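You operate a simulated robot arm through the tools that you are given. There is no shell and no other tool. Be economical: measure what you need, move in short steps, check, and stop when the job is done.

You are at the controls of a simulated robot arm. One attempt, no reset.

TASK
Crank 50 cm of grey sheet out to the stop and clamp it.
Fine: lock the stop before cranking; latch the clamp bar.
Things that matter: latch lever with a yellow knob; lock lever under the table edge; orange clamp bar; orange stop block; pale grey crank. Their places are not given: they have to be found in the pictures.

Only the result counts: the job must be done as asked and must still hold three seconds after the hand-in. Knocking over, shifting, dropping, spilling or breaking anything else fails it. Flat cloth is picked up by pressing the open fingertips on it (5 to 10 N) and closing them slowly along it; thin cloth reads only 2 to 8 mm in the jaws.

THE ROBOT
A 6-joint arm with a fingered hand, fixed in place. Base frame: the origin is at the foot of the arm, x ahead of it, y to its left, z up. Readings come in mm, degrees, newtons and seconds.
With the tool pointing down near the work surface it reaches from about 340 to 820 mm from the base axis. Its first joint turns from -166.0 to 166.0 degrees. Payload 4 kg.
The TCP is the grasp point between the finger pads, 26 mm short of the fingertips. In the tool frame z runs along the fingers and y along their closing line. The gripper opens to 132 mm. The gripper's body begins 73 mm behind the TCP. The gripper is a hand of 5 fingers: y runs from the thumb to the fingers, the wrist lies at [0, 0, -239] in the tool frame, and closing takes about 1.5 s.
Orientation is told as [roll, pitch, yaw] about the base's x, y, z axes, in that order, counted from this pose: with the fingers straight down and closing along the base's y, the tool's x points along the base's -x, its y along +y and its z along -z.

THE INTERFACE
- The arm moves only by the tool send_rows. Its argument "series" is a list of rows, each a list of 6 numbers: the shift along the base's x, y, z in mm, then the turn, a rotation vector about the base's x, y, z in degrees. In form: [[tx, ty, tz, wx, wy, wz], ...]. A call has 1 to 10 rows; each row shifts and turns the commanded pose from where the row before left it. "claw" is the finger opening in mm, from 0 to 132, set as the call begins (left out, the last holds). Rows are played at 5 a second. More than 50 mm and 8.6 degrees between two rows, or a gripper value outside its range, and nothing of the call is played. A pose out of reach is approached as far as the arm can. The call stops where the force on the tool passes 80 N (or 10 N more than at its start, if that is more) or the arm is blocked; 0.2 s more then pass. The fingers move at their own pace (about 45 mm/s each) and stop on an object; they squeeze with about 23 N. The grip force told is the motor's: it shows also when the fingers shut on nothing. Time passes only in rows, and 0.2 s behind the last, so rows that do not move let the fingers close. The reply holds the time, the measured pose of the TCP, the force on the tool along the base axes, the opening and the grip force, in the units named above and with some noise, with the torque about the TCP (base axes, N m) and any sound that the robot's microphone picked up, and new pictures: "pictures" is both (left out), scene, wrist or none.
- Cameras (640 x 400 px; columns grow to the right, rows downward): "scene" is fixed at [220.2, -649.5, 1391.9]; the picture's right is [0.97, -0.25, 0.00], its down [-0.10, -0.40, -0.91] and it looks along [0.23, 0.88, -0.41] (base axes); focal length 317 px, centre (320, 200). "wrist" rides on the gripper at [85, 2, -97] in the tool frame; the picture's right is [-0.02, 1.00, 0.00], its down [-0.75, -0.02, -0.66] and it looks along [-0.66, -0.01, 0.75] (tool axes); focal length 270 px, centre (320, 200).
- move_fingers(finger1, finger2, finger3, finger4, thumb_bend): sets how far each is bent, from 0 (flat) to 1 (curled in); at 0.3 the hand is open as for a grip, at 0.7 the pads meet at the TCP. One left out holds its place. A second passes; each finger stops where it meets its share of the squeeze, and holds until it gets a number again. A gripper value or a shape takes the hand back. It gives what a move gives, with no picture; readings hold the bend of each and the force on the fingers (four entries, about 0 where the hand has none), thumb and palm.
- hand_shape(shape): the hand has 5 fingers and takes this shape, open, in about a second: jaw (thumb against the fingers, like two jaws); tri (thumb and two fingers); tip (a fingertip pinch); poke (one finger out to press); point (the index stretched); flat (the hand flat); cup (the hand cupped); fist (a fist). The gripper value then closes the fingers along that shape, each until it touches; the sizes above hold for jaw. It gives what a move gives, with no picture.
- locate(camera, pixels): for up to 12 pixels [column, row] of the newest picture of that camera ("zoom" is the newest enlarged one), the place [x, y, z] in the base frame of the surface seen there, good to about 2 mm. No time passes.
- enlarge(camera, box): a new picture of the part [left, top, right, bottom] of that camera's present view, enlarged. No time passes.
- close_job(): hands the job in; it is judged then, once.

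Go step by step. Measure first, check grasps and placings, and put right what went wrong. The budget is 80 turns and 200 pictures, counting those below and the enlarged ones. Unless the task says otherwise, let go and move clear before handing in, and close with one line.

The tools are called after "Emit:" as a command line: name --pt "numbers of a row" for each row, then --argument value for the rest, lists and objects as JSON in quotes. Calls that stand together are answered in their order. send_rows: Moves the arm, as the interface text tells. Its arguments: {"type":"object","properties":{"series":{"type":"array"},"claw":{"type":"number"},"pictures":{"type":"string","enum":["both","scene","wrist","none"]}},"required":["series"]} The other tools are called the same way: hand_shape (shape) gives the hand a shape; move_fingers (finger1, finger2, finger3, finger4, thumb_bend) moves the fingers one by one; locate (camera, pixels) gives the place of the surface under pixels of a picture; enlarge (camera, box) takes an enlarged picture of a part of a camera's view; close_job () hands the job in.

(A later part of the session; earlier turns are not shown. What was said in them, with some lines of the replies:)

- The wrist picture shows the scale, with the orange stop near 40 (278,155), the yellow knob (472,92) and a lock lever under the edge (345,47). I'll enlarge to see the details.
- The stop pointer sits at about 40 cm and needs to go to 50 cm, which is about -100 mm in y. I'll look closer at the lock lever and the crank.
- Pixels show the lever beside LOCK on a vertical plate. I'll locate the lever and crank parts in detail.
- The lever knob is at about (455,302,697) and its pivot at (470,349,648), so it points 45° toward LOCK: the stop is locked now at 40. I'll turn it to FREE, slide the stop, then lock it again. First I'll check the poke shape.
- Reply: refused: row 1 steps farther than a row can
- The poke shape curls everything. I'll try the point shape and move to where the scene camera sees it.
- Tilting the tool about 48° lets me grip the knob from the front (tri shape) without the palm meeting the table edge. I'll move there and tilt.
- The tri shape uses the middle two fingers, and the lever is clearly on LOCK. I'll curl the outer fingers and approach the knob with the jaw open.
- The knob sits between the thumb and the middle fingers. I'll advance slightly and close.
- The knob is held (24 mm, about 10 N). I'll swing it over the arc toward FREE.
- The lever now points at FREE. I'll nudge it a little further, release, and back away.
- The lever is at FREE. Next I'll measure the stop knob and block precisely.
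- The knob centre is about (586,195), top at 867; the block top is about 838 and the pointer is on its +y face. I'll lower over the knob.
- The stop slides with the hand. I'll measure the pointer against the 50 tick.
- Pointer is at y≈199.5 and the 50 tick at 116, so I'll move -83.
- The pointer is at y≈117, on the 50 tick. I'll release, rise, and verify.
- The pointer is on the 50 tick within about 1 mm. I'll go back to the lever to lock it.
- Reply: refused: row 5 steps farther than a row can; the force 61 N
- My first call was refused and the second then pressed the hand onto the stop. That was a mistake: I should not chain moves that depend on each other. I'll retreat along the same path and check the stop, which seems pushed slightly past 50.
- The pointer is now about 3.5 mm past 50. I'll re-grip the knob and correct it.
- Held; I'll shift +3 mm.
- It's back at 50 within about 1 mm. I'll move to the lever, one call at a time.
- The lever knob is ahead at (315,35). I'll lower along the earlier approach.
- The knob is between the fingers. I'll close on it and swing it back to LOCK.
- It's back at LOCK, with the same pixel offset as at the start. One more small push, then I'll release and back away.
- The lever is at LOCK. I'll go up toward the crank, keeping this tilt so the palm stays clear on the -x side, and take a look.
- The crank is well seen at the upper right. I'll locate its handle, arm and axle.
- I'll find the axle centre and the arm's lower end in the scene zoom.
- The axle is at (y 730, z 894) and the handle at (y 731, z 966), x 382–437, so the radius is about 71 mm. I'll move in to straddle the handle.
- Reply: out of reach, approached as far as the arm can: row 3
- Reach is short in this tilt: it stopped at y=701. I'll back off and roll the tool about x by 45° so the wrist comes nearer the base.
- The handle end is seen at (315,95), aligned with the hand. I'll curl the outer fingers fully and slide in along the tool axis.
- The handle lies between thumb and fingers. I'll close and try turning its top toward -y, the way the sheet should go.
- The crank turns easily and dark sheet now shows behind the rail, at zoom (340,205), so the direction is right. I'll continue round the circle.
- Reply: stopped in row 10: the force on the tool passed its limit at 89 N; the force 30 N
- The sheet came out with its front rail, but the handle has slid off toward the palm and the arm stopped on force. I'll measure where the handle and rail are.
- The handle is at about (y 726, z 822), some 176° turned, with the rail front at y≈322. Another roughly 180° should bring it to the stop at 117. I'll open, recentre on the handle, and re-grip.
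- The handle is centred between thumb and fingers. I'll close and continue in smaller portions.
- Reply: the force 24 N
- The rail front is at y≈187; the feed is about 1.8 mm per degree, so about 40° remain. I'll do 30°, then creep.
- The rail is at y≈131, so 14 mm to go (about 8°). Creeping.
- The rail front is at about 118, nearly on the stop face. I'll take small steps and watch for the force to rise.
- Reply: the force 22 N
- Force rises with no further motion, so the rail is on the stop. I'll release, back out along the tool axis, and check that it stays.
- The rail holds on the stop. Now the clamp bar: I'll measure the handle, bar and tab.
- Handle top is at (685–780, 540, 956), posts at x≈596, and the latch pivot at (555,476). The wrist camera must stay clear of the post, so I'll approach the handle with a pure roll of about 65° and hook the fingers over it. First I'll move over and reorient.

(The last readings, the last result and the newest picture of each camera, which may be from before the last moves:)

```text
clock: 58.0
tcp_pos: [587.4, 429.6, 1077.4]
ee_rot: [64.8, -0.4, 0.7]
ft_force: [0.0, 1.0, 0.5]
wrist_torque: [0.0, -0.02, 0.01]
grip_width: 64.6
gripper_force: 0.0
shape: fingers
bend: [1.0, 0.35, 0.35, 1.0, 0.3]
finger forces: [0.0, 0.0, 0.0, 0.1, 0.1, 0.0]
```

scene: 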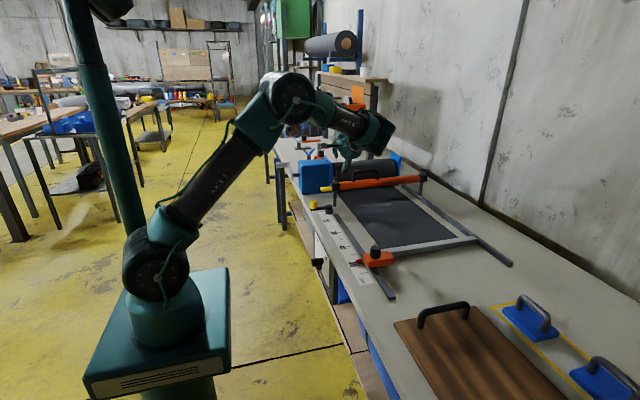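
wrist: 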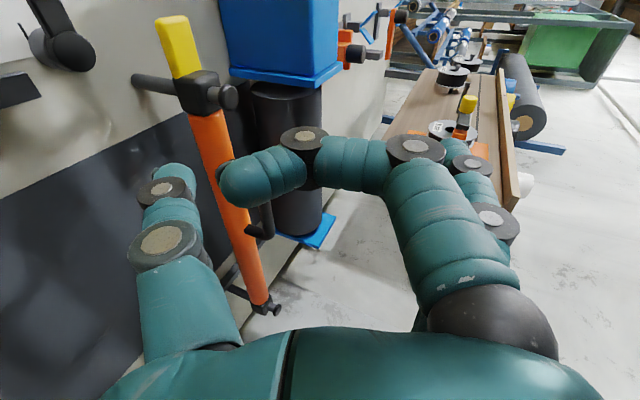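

Orientation is good. I'll shape the fingers into a hook and move above the handle.

Emit:
move_fingers --finger1 0.6 --finger2 0.6 --finger3 0.6 --finger4 0.6 --thumb_bend 1.0

Emit:
send_rows --pt "32 25 -15 0 0 0" --pt "32 25 -15 0 0 0" --pt "32 25 -15 0 0 0" --pt "32 25 -25 0 0 0"

Emit:
enlarge --camera "scene" --box '[310, 120, 440, 220]'

```text
clock: 59.0
tcp_pos: [589.3, 429.5, 1077.7]
ee_rot: [64.7, -0.4, 0.5]
ft_force: [-0.5, -0.2, -0.5]
wrist_torque: [0.01, -0.01, 0.02]
grip_width: 40.4
gripper_force: 0.1
shape: fingers
bend: [0.6, 0.6, 0.6, 0.6, 0.99]
finger forces: [0.1, 0.1, 0.1, 0.0, 0.0, 0.0]
```

```text
clock: 60.0
tcp_pos: [703.5, 521.5, 1003.6]
ee_rot: [64.5, -0.3, 0.5]
ft_force: [0.1, -1.4, 2.1]
wrist_torque: [-0.07, -0.02, -0.02]
grip_width: 40.6
gripper_force: 0.1
shape: fingers
bend: [0.6, 0.6, 0.6, 0.6, 0.99]
finger forces: [0.1, 0.0, 0.1, 0.1, 0.0, 0.0]
out of reach, approached as far as the arm can: row 4
```

scene: 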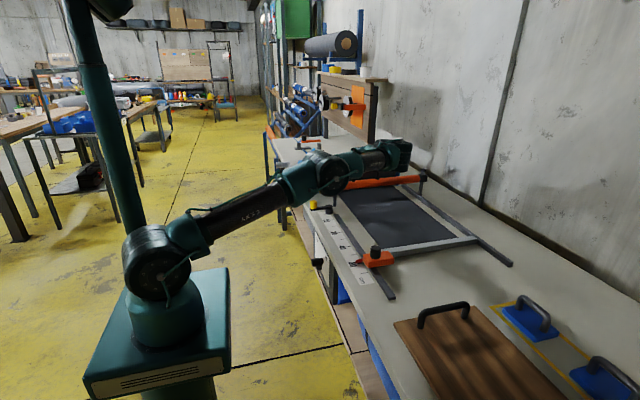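
wrist: 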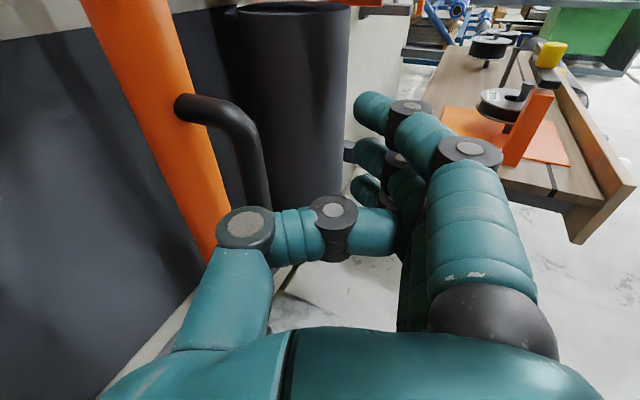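

```text
4.00 times, centred on (375, 170) of scene
```

zoom: 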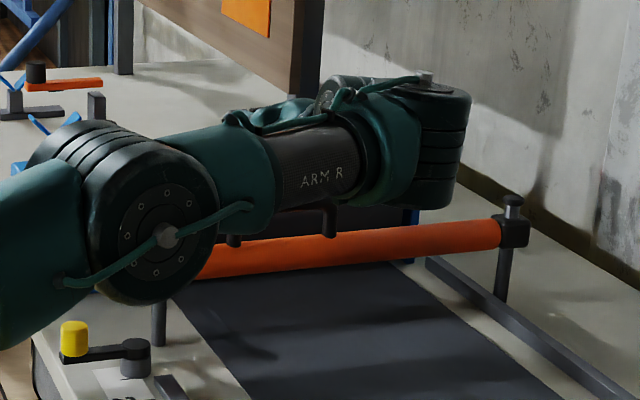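

Reach is at its limit and the forearm hangs low. I'll retreat, yaw by -25° and lessen the tilt so the wrist comes closer in and higher, while the camera stays clear of the post.

Emit:
send_rows --pt "-10 -30 20 0 0 -8.3" --pt "0 -10 10 0 0 -8.3" --pt "0 0 5 0 0 -8.3" --pt "0 0 0 -4.5 2.1 0" --pt "0 0 0 -4.5 2.1 0"

Emit:
enlarge --camera "scene" --box '[290, 120, 440, 220]'

```text
clock: 61.2
tcp_pos: [693.7, 482.2, 1035.5]
ee_rot: [54.8, -0.2, -24.4]
ft_force: [-0.1, 0.5, 0.3]
wrist_torque: [-0.01, 0.0, 0.01]
grip_width: 41.0
gripper_force: 0.1
shape: fingers
bend: [0.6, 0.6, 0.6, 0.6, 0.99]
finger forces: [0.0, 0.1, 0.1, 0.1, 0.0, 0.0]
```

scene: 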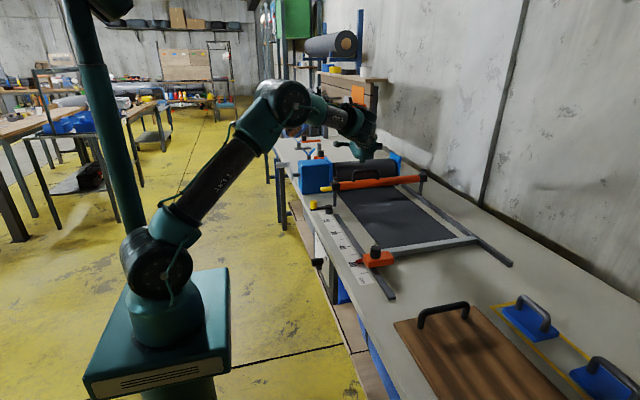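
wrist: 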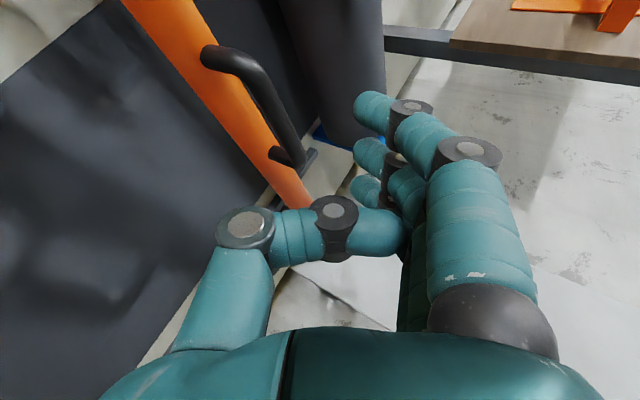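

```text
4.00 times, centred on (365, 170) of scene
```

zoom: 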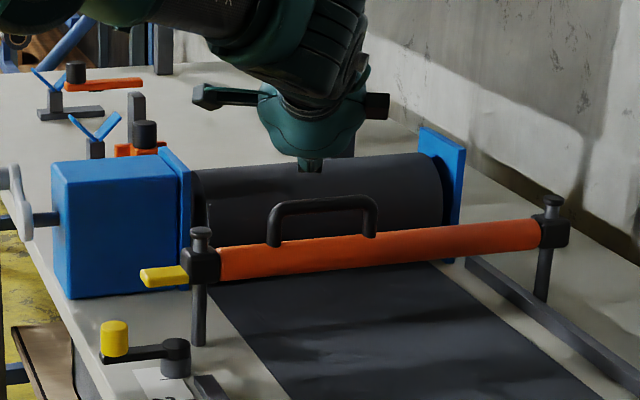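

Much better clearance. I'll go over the handle and press down in steps.

Emit:
send_rows --pt "14 23 -15 0 0 0" --pt "14 23 -15 0 0 0" --pt "0 0 -10 0 0 0" --pt "0 0 -10 0 0 0" --pt "0 0 -10 0 0 0" --pt "0 0 -10 0 0 0"

Emit:
enlarge --camera "scene" --box '[290, 120, 440, 220]'

```text
clock: 62.6
tcp_pos: [722.5, 527.8, 964.9]
ee_rot: [54.8, -0.4, -24.1]
ft_force: [0.2, -0.9, 1.1]
wrist_torque: [-0.01, 0.03, 0.0]
grip_width: 40.9
gripper_force: 0.1
shape: fingers
bend: [0.6, 0.6, 0.6, 0.6, 0.99]
finger forces: [0.0, 0.0, 0.0, 0.0, 0.1, 0.0]
```

scene: 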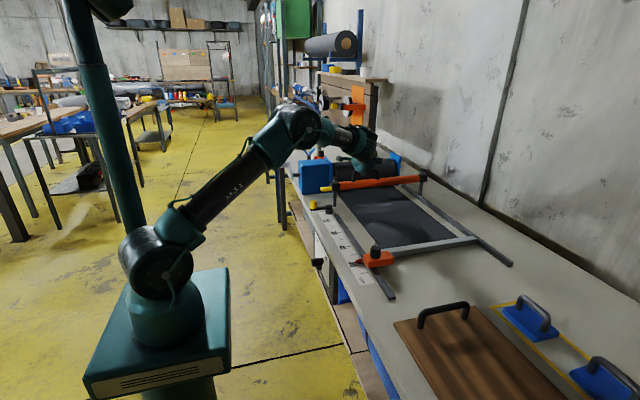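
wrist: 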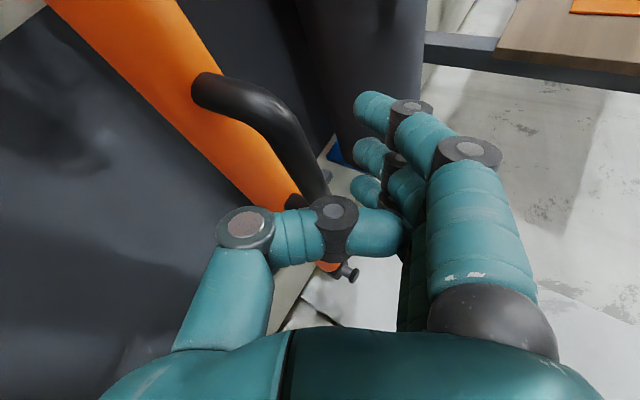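

```text
4.00 times, centred on (365, 170) of scene
```

zoom: 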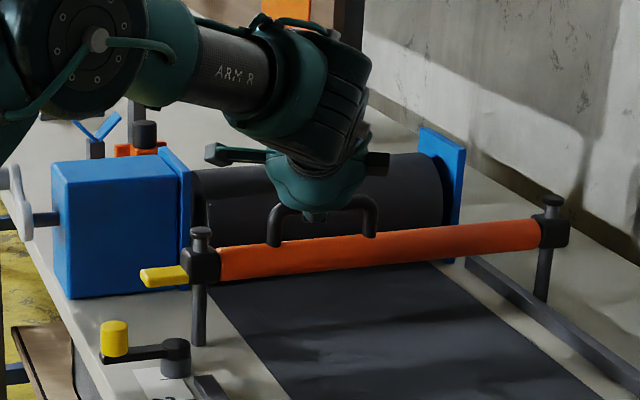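

No contact yet; I'll continue down.

Emit:
send_rows --pt "0 0 -8 0 0 0" --pt "0 0 -8 0 0 0" --pt "0 0 -8 0 0 0" --pt "0 0 -8 0 0 0" --pt "0 0 -8 0 0 0"

Emit:
enlarge --camera "scene" --box '[290, 120, 440, 220]'

```text
clock: 63.8
tcp_pos: [721.8, 526.5, 924.9]
ee_rot: [54.6, -0.2, -24.3]
ft_force: [-0.5, 0.2, 2.6]
wrist_torque: [0.02, -0.1, 0.0]
grip_width: 41.2
gripper_force: 1.2
shape: fingers
bend: [0.6, 0.6, 0.6, 0.59, 0.99]
finger forces: [0.0, 0.0, 0.0, 1.7, 0.0, 0.0]
```

scene: 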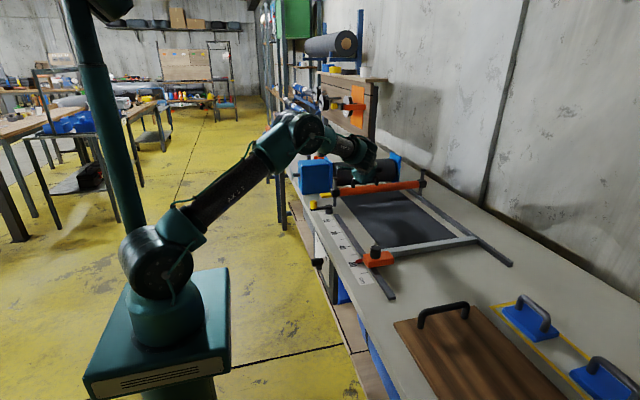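
wrist: 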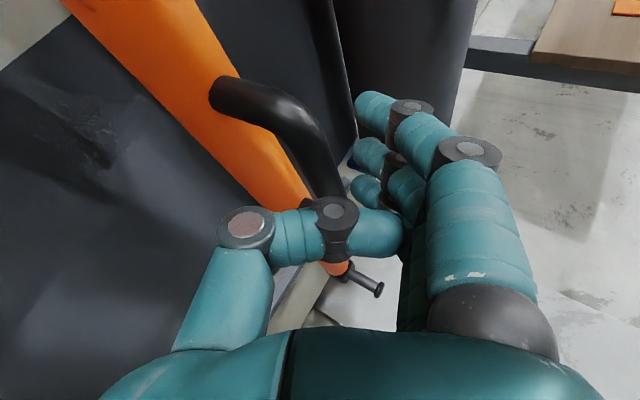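

```text
4.00 times, centred on (365, 170) of scene
```

zoom: 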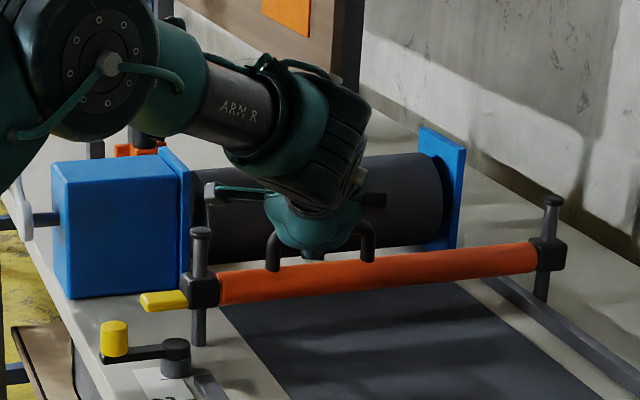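

The bar is moving down with little force; the posts now stand up above the blocks. I'll keep pressing.

Emit:
send_rows --pt "0 0 -8 0 0 0" --pt "0 0 -8 0 0 0" --pt "0 0 -8 0 0 0" --pt "0 0 -8 0 0 0" --pt "0 0 -8 0 0 0"

Emit:
enlarge --camera "scene" --box '[290, 120, 440, 220]'

```text
clock: 65.0
tcp_pos: [722.2, 528.9, 886.0]
ee_rot: [54.7, -0.3, -24.2]
ft_force: [-0.3, -0.4, 0.4]
wrist_torque: [0.01, 0.0, -0.02]
grip_width: 41.2
gripper_force: 0.8
shape: fingers
bend: [0.6, 0.6, 0.6, 0.6, 1.0]
finger forces: [0.1, 0.1, 0.0, 0.3, 0.1, 0.0]
```

scene: 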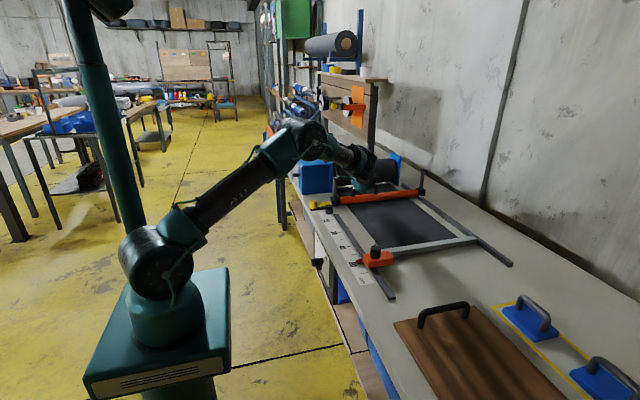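
wrist: 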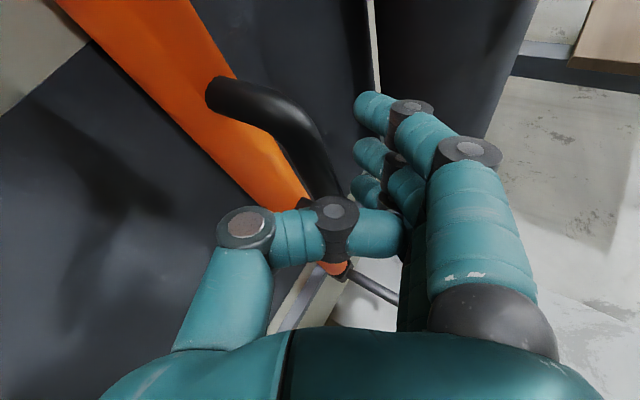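

```text
4.00 times, centred on (365, 170) of scene
```

zoom: 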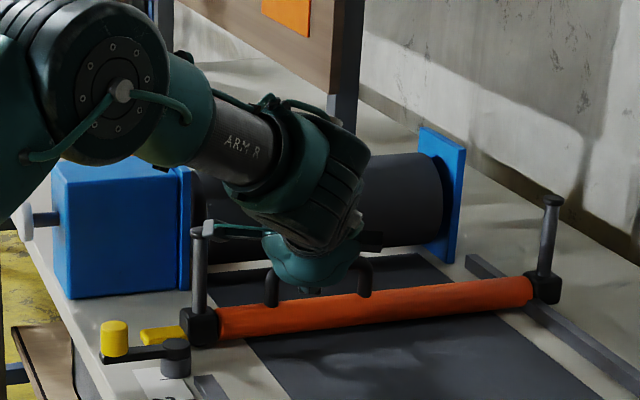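

The bar is low now. I'll measure its height.

Emit:
locate --camera "zoom" --pixels '[[420, 308], [480, 292], [300, 322], [160, 335], [203, 328], [205, 232], [176, 345], [115, 328]]'

Emit:
send_rows --pt "0 0 -5 0 0 0" --pt "0 0 -5 0 0 0" --pictures "none"

```text
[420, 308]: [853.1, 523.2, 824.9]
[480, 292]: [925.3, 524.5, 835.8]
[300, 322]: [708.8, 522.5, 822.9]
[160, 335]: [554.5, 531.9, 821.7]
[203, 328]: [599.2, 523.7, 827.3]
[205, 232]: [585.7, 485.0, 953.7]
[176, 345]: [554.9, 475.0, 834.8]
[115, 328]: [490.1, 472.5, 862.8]
```

```text
clock: 65.6
tcp_pos: [721.3, 528.0, 878.2]
ee_rot: [54.8, -0.3, -24.2]
ft_force: [-1.2, 1.3, 5.7]
wrist_torque: [0.07, -0.28, 0.04]
grip_width: 41.3
gripper_force: 2.1
shape: fingers
bend: [0.6, 0.6, 0.59, 0.57, 1.0]
finger forces: [0.0, 0.1, 0.3, 4.8, 0.0, 0.0]
```

Emit:
send_rows --pt "0 0 -5 0 0 0" --pt "0 0 -5 0 0 0" --pictures "none"

Emit:
enlarge --camera "scene" --box '[290, 140, 440, 240]'

Emit:
locate --camera "zoom" --pixels '[[420, 228], [480, 212], [300, 242], [160, 255], [203, 248]]'

```text
clock: 66.2
tcp_pos: [721.6, 529.4, 867.2]
ee_rot: [54.8, -0.3, -24.1]
ft_force: [-1.7, 4.1, 9.6]
wrist_torque: [0.11, -0.42, 0.23]
grip_width: 41.5
gripper_force: 4.1
shape: fingers
bend: [0.6, 0.59, 0.58, 0.53, 1.0]
finger forces: [0.1, 0.1, 2.2, 6.7, 0.1, 0.0]
```

```text
4.00 times, centred on (365, 190) of scene
```

zoom: 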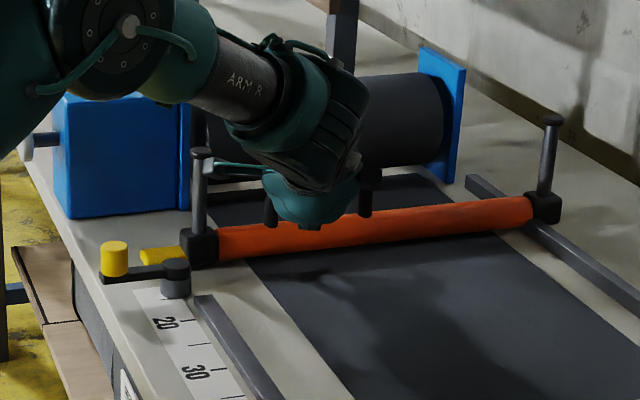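

```text
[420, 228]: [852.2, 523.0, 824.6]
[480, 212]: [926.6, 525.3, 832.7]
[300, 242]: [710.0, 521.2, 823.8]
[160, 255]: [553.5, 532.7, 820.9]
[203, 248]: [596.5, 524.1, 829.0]
```

The bar is fully down, since its height no longer changes. I'll lift off and check that it stays, and begin reorienting for the latch.

Emit:
send_rows --pt "0 0 40 0 0 0" --pt "0 -5 45 0 0 0" --pt "0 -10 45 0 0 0" --pt "-20 -20 30 0 0 8.1" --pt "-30 -20 10 0 0 8.1" --pt "-30 -20 0 0 0 8.1" --pt "-30 0 0 -7.8 0 0" --pt "-30 0 0 -7.8 0 0" --pt "-30 0 0 -7.8 0 0" --pt "-30 0 0 -7.8 0 0" --pictures "scene"

Emit:
enlarge --camera "scene" --box '[290, 140, 440, 240]'

```text
clock: 68.4
tcp_pos: [519.2, 452.5, 1036.6]
ee_rot: [23.4, -0.2, 0.0]
ft_force: [-0.1, -0.6, -0.9]
wrist_torque: [-0.01, 0.0, 0.02]
grip_width: 41.5
gripper_force: 0.1
shape: fingers
bend: [0.6, 0.59, 0.59, 0.6, 1.0]
finger forces: [0.1, 0.0, 0.0, 0.1, 0.0, 0.0]
```

scene: 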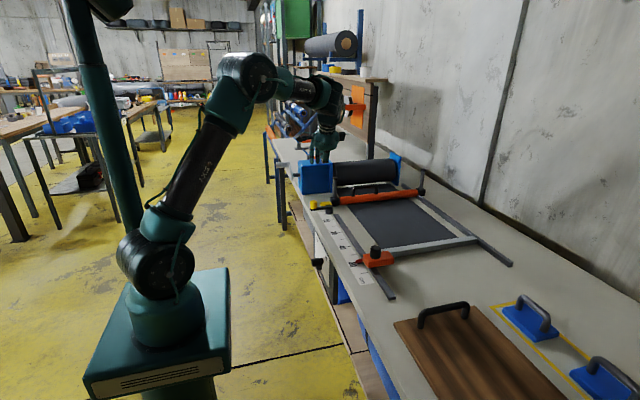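

```text
4.00 times, centred on (365, 190) of scene
```

zoom: 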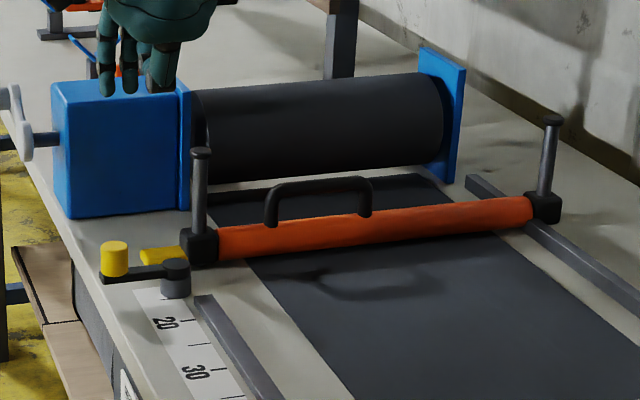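

The bar stays down. I'll reorient to the front-tilted pose near the latch knob and set the fingers.

Emit:
move_fingers --finger1 1.0 --finger4 1.0 --finger2 0.38 --finger3 0.38 --thumb_bend 0.38

Emit:
send_rows --pt "-10 2 0 -7.8 0 0" --pt "-10 2 0 -7.8 0 0" --pt "-10 2 -10 -7.8 0 0" --pt "-10 2 -15 0 -8 0" --pt "-10 3 -15 0 -8 0" --pt "-10 3 -20 0 -8 0" --pt "-10 3 -20 0 -8 0" --pt "-10 3 -20 0 -8 0" --pt "-7 3 -20 0 -8 0"

Emit:
enlarge --camera "scene" --box '[285, 170, 365, 230]'

Emit:
locate --camera "wrist" --pixels '[[320, 90], [320, 110]]'

```text
clock: 69.4
tcp_pos: [520.8, 452.8, 1037.2]
ee_rot: [23.5, -0.2, 0.2]
ft_force: [-0.6, -0.2, -0.4]
wrist_torque: [-0.03, -0.02, -0.01]
grip_width: 59.5
gripper_force: 0.0
shape: fingers
bend: [1.0, 0.38, 0.38, 1.0, 0.38]
finger forces: [0.0, 0.0, 0.1, 0.0, 0.0, 0.0]
```

```text
clock: 71.4
tcp_pos: [436.0, 474.5, 918.8]
ee_rot: [0.0, -48.4, 0.2]
ft_force: [-0.3, -0.4, -0.8]
wrist_torque: [0.0, 0.01, 0.04]
grip_width: 59.4
gripper_force: 0.0
shape: fingers
bend: [1.0, 0.38, 0.38, 1.0, 0.38]
finger forces: [0.0, 0.0, 0.1, 0.1, 0.1, 0.1]
```

scene: 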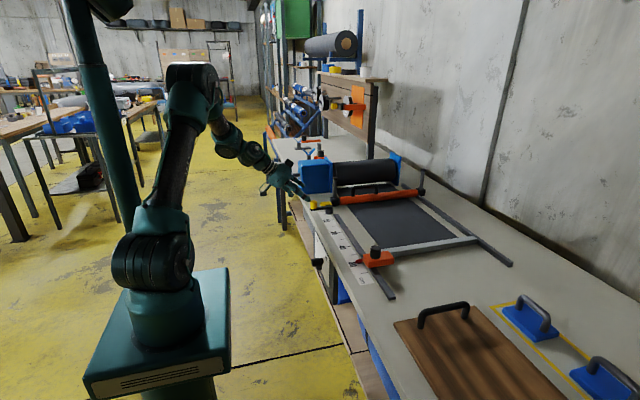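
wrist: 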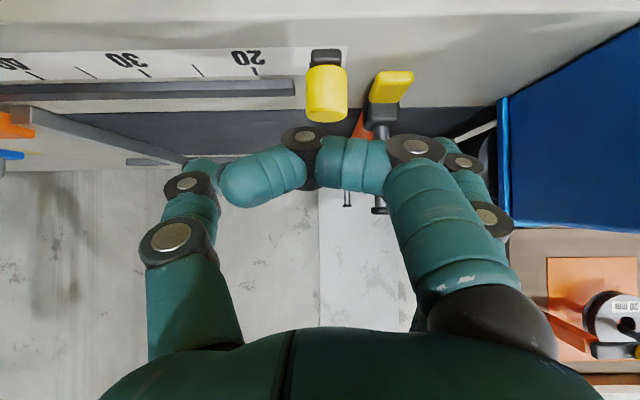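

```text
6.67 times, centred on (325, 200) of scene
```

zoom: 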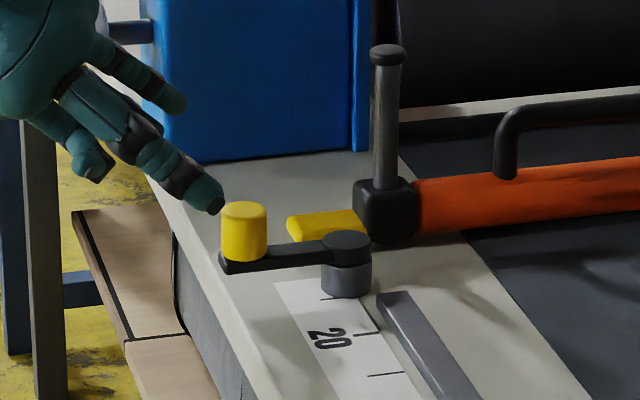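

```text
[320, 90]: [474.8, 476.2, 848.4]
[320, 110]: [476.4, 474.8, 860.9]
```

The knob axis is at about (488,479), top about 863. I'll lower and slide in to straddle it.

Emit:
send_rows --pt "0 4.5 -20 0 0 0" --pt "15 0 -14 0 0 0" --pt "15 0 -14 0 0 0" --pt "15 0 -13 0 0 0"

Emit:
enlarge --camera "scene" --box '[285, 170, 365, 230]'

```text
clock: 72.4
tcp_pos: [480.3, 480.5, 855.4]
ee_rot: [-0.1, -48.1, 0.3]
ft_force: [0.8, -0.4, -0.1]
wrist_torque: [-0.01, 0.03, 0.02]
grip_width: 59.5
gripper_force: 0.0
shape: fingers
bend: [1.0, 0.38, 0.38, 1.0, 0.38]
finger forces: [0.0, 0.0, 0.0, 0.1, 0.1, 0.0]
```

scene: 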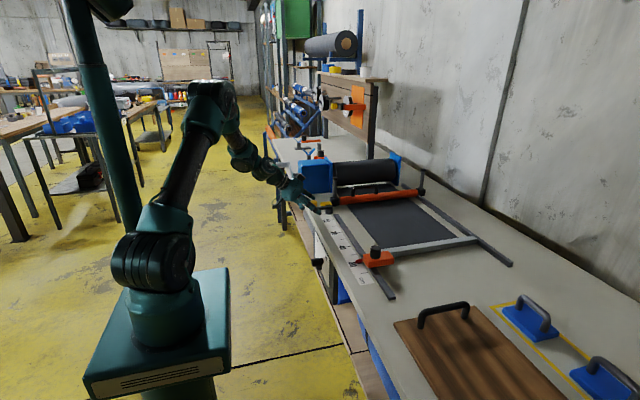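
wrist: 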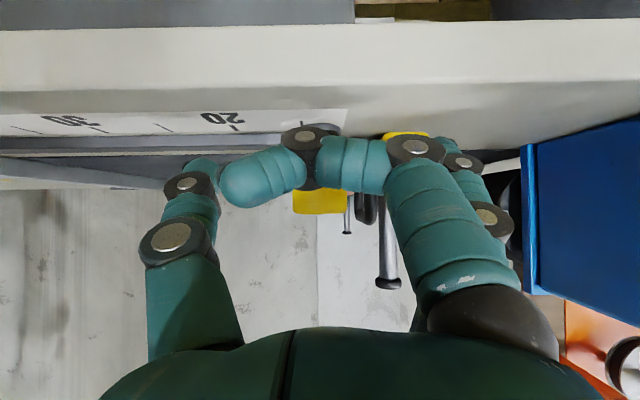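

```text
6.67 times, centred on (325, 200) of scene
```

zoom: 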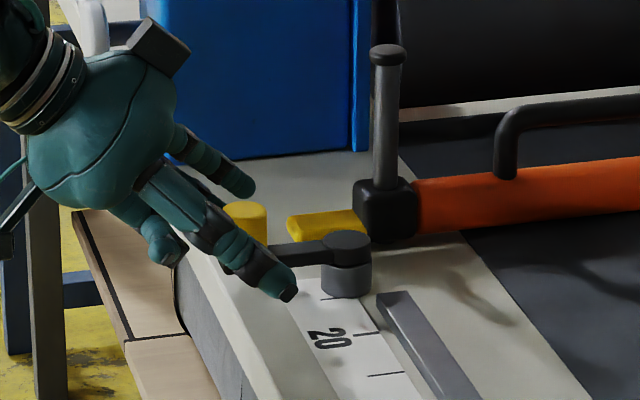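

The knob is between thumb and fingers. I'll grip and swing it toward the tab, four steps first.

Emit:
move_fingers --finger2 0.7 --finger3 0.7 --thumb_bend 0.7

Emit:
send_rows --pt "2.3 17.3 0 0 0 0" --pt "6.7 16.2 0 0 0 0" --pt "10.7 13.9 0 0 0 0" --pt "13.9 10.7 0 0 0 0"

Emit:
enlarge --camera "scene" --box '[285, 170, 365, 230]'

```text
clock: 73.4
tcp_pos: [480.2, 480.1, 855.9]
ee_rot: [-0.1, -48.1, 0.3]
ft_force: [4.7, 0.6, -3.3]
wrist_torque: [0.1, -0.02, 0.06]
grip_width: 46.2
gripper_force: 8.6
shape: fingers
bend: [1.0, 0.63, 0.66, 1.0, 0.66]
finger forces: [0.0, 5.6, 3.4, 0.1, 8.9, 0.1]
```

```text
clock: 74.4
tcp_pos: [514.7, 536.5, 856.7]
ee_rot: [0.0, -48.3, 0.1]
ft_force: [-0.1, -8.2, 12.0]
wrist_torque: [-0.3, -0.19, -0.26]
grip_width: 45.9
gripper_force: 12.3
shape: fingers
bend: [1.0, 0.64, 0.7, 1.0, 0.67]
finger forces: [0.0, 6.1, 0.0, 0.0, 18.4, 0.1]
```

scene: 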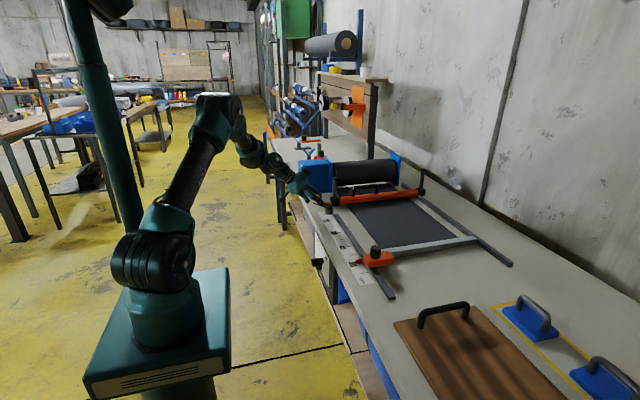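
wrist: 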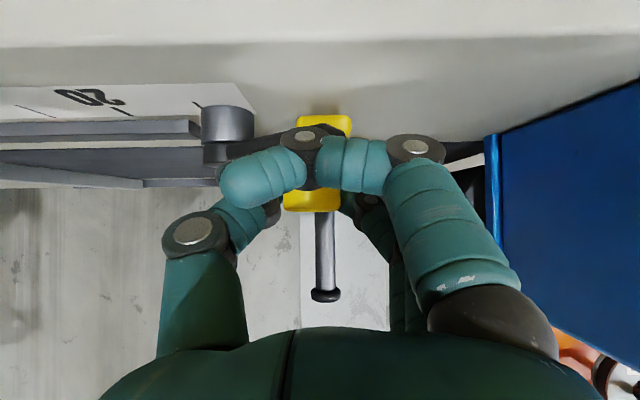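

```text
6.67 times, centred on (325, 200) of scene
```

zoom: 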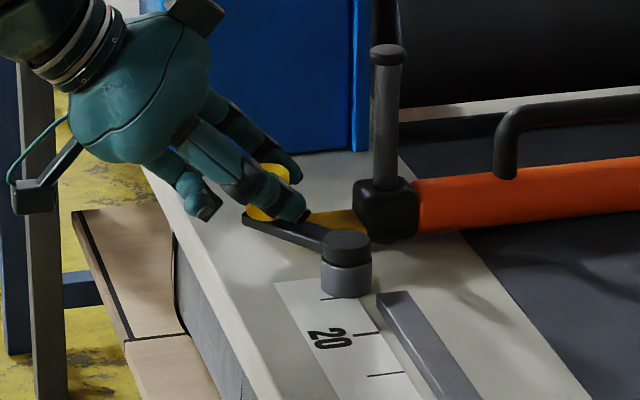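

The latch is swinging well. I'll do the last 30°.

Emit:
send_rows --pt "16.2 6.7 0 0 0 0" --pt "9 1.5 0 0 0 0" --pt "9 1 0 0 0 0"

Emit:
enlarge --camera "scene" --box '[285, 170, 365, 230]'

```text
clock: 75.2
tcp_pos: [548.6, 548.1, 854.0]
ee_rot: [-0.2, -48.1, 0.3]
ft_force: [0.2, -5.0, -0.2]
wrist_torque: [0.08, 0.0, -0.04]
grip_width: 44.8
gripper_force: 4.8
shape: fingers
bend: [1.0, 0.67, 0.7, 1.0, 0.68]
finger forces: [0.1, 2.8, 0.0, 0.0, 6.8, 0.0]
```

scene: 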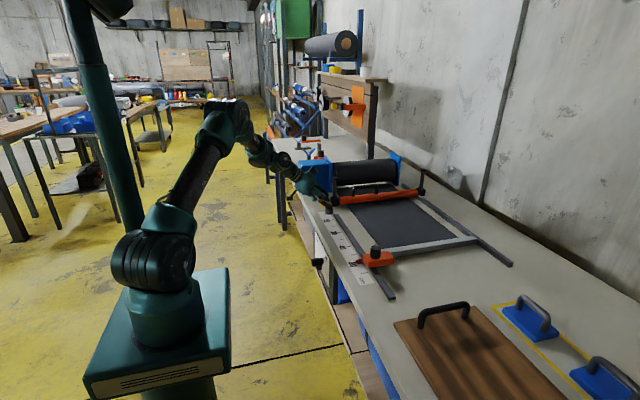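
wrist: 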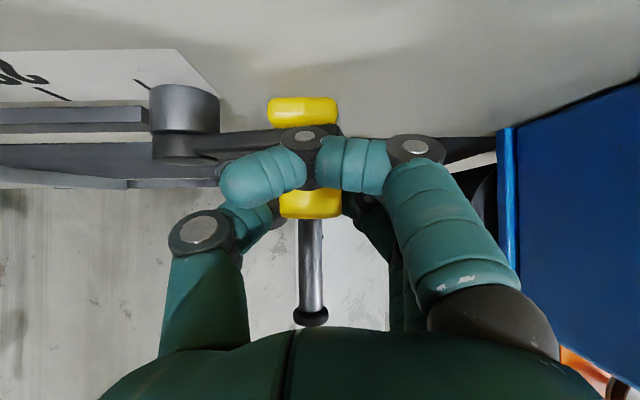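

```text
6.67 times, centred on (325, 200) of scene
```

zoom: 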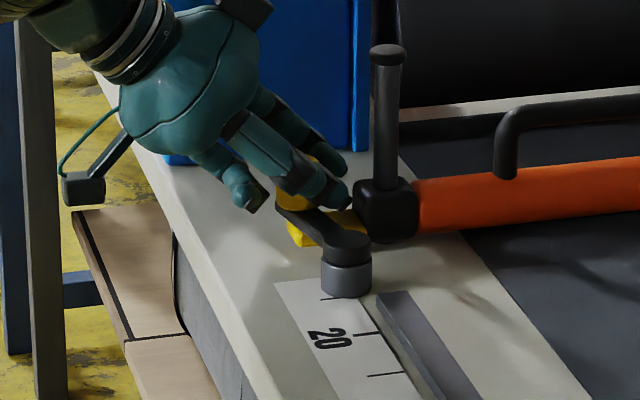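

The lever lies over the tab, parallel to the guide rail. A small extra nudge in +x will tell me whether it's at its end.

Emit:
send_rows --pt "4 0 0 0 0 0" --pt "3 0 0 0 0 0" --pictures "wrist"

Emit:
enlarge --camera "scene" --box '[285, 170, 365, 230]'

```text
clock: 75.8
tcp_pos: [555.0, 548.3, 854.6]
ee_rot: [-0.1, -48.1, 0.4]
ft_force: [-0.5, -4.4, 0.2]
wrist_torque: [0.07, -0.04, -0.01]
grip_width: 44.7
gripper_force: 3.6
shape: fingers
bend: [1.0, 0.67, 0.7, 1.0, 0.68]
finger forces: [0.1, 2.2, 0.1, 0.0, 5.4, 0.1]
```

wrist: 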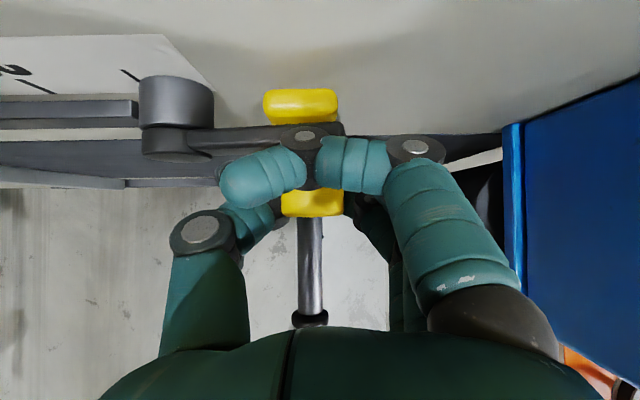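

```text
6.67 times, centred on (325, 200) of scene
```

zoom: 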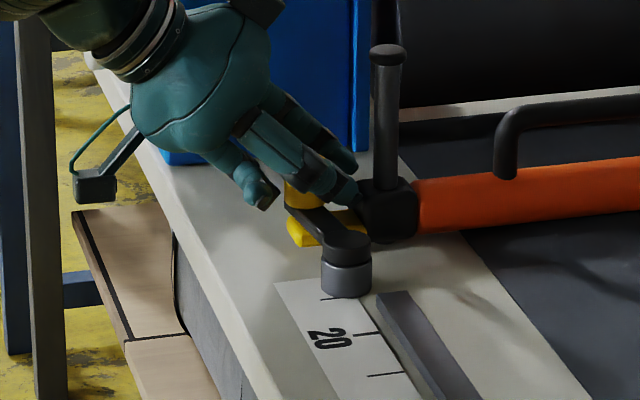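

The lever still moves freely. I'll release and back off to measure its angle.

Emit:
move_fingers --finger2 0.38 --finger3 0.38 --thumb_bend 0.38

Emit:
send_rows --pt "-15 0 14 0 0 0" --pt "-15 0 14 0 0 0" --pt "-20 0 20 0 0 0" --pt "-30 0 30 0 0 0"

Emit:
enlarge --camera "scene" --box '[285, 170, 365, 230]'

Emit:
locate --camera "zoom" --pixels '[[302, 175], [302, 195], [345, 240], [300, 232], [325, 215], [385, 200]]'

```text
clock: 76.8
tcp_pos: [554.1, 546.7, 856.1]
ee_rot: [0.0, -48.2, 0.1]
ft_force: [2.9, 6.8, 9.8]
wrist_torque: [-0.36, -0.16, 0.29]
grip_width: 57.0
gripper_force: 5.3
shape: fingers
bend: [1.0, 0.38, 0.38, 1.0, 0.4]
finger forces: [0.1, 0.0, 0.1, 0.0, 10.9, 0.1]
```

```text
clock: 77.8
tcp_pos: [473.1, 546.6, 933.2]
ee_rot: [-0.2, -48.1, 0.3]
ft_force: [0.6, -0.8, 0.1]
wrist_torque: [0.03, -0.04, 0.01]
grip_width: 59.3
gripper_force: 0.1
shape: fingers
bend: [1.0, 0.38, 0.38, 1.0, 0.38]
finger forces: [0.0, 0.1, 0.1, 0.0, 0.0, 0.0]
```

scene: 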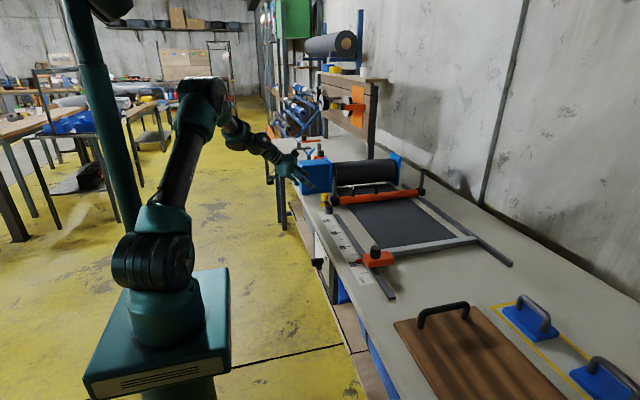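
wrist: 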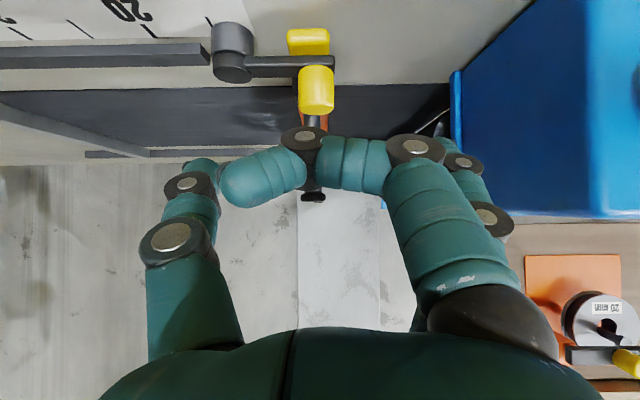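

```text
6.67 times, centred on (325, 200) of scene
```

zoom: 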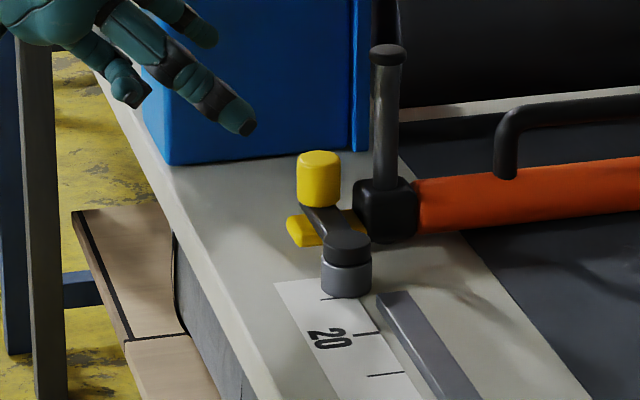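

```text
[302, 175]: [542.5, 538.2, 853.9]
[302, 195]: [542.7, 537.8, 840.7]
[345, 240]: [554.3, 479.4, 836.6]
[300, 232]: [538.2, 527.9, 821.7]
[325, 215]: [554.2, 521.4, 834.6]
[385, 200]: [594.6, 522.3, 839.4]
```

Emit:
enlarge --camera "wrist" --box '[190, 10, 390, 135]'

Emit:
locate --camera "wrist" --pixels '[[303, 92], [316, 92], [330, 92], [316, 105], [233, 72], [290, 65], [325, 62], [309, 40]]'

Emit:
enlarge --camera "scene" --box '[290, 160, 480, 290]'

```text
3.20 times, centred on (290, 72) of wrist
```

zoom: 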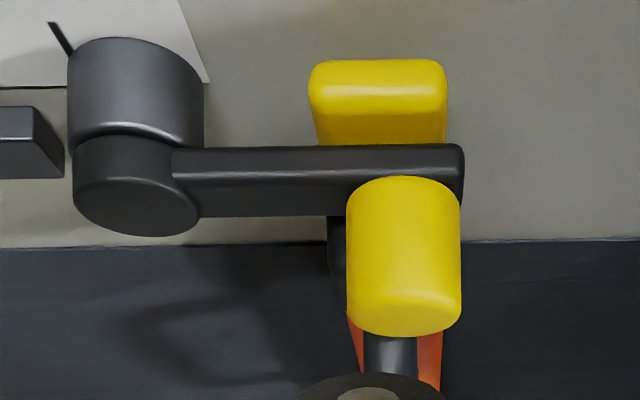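

```text
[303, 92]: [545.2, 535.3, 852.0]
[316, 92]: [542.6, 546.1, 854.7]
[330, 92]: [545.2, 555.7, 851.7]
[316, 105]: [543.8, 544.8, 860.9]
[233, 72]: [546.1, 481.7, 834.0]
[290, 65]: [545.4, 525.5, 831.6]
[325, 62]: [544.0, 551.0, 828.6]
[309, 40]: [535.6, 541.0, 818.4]
```

```text
3.08 times, centred on (385, 225) of scene
```

zoom: 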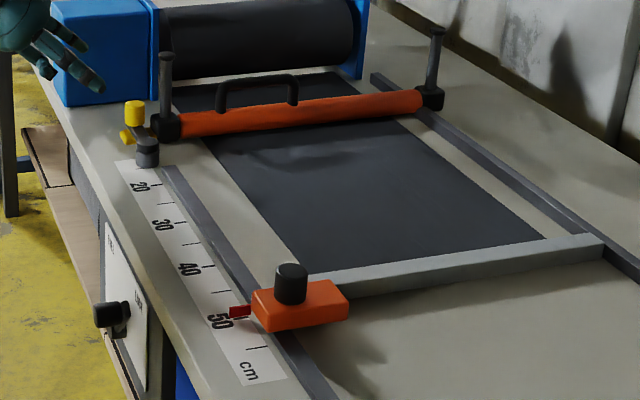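

The latch arm lies exactly across the tab (knob x≈555, pivot x≈555). A final check on the rail, stop and lock lever after moving clear.

Emit:
send_rows --pt "-25 -10 30 0 0 0" --pt "-25 -20 35 0 0 0" --pt "0 -30 35 0 0 0"

Emit:
enlarge --camera "scene" --box '[290, 210, 450, 290]'

Emit:
locate --camera "scene" --pixels '[[406, 252], [422, 249], [440, 246], [318, 263], [363, 251], [350, 203]]'

```text
clock: 78.6
tcp_pos: [423.7, 488.7, 1031.7]
ee_rot: [-0.2, -47.9, 0.4]
ft_force: [-0.5, -0.8, -1.4]
wrist_torque: [-0.01, -0.02, 0.01]
grip_width: 59.3
gripper_force: 0.0
shape: fingers
bend: [1.0, 0.38, 0.38, 1.0, 0.38]
finger forces: [0.0, 0.0, 0.0, 0.0, 0.0, 0.0]
```

scene: 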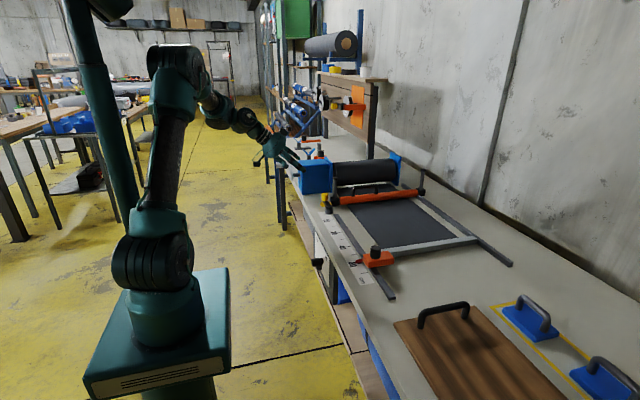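
wrist: 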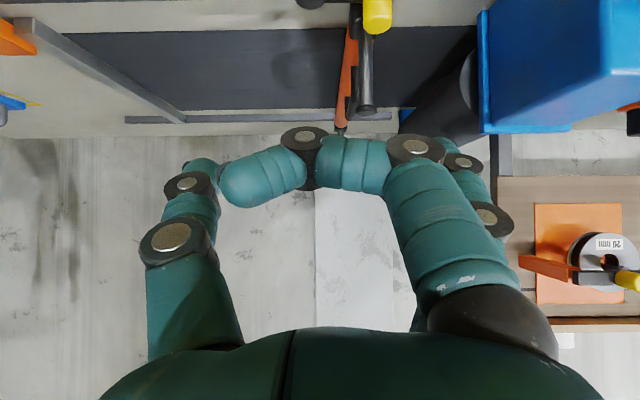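

```text
4.00 times, centred on (370, 250) of scene
```

zoom: 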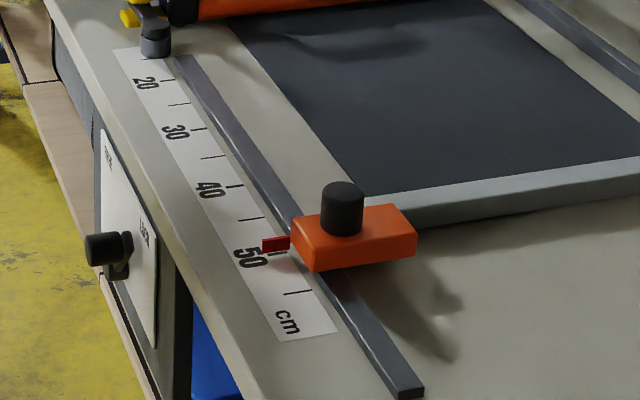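

```text
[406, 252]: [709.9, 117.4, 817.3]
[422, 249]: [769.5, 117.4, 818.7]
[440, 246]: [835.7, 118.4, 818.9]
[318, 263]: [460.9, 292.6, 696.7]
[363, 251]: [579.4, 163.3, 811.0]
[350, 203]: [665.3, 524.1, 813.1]
```

The rail is at y≈117.4, on the stop at 50 cm. The stop is locked, the bar is down, the latch is over the tab, and the hand is clear. Handing in.

Emit:
close_job

```text
The job is handed in.
```

The grey sheet is cranked out to the stop at 50 cm and clamped: the stop was locked before cranking, and the clamp bar is down with its latch over the tab. One refused move made the hand press on the stop while it was unlocked, pushing it about 3.5 mm; I set it back to within about 1 mm of 50 cm before locking it.
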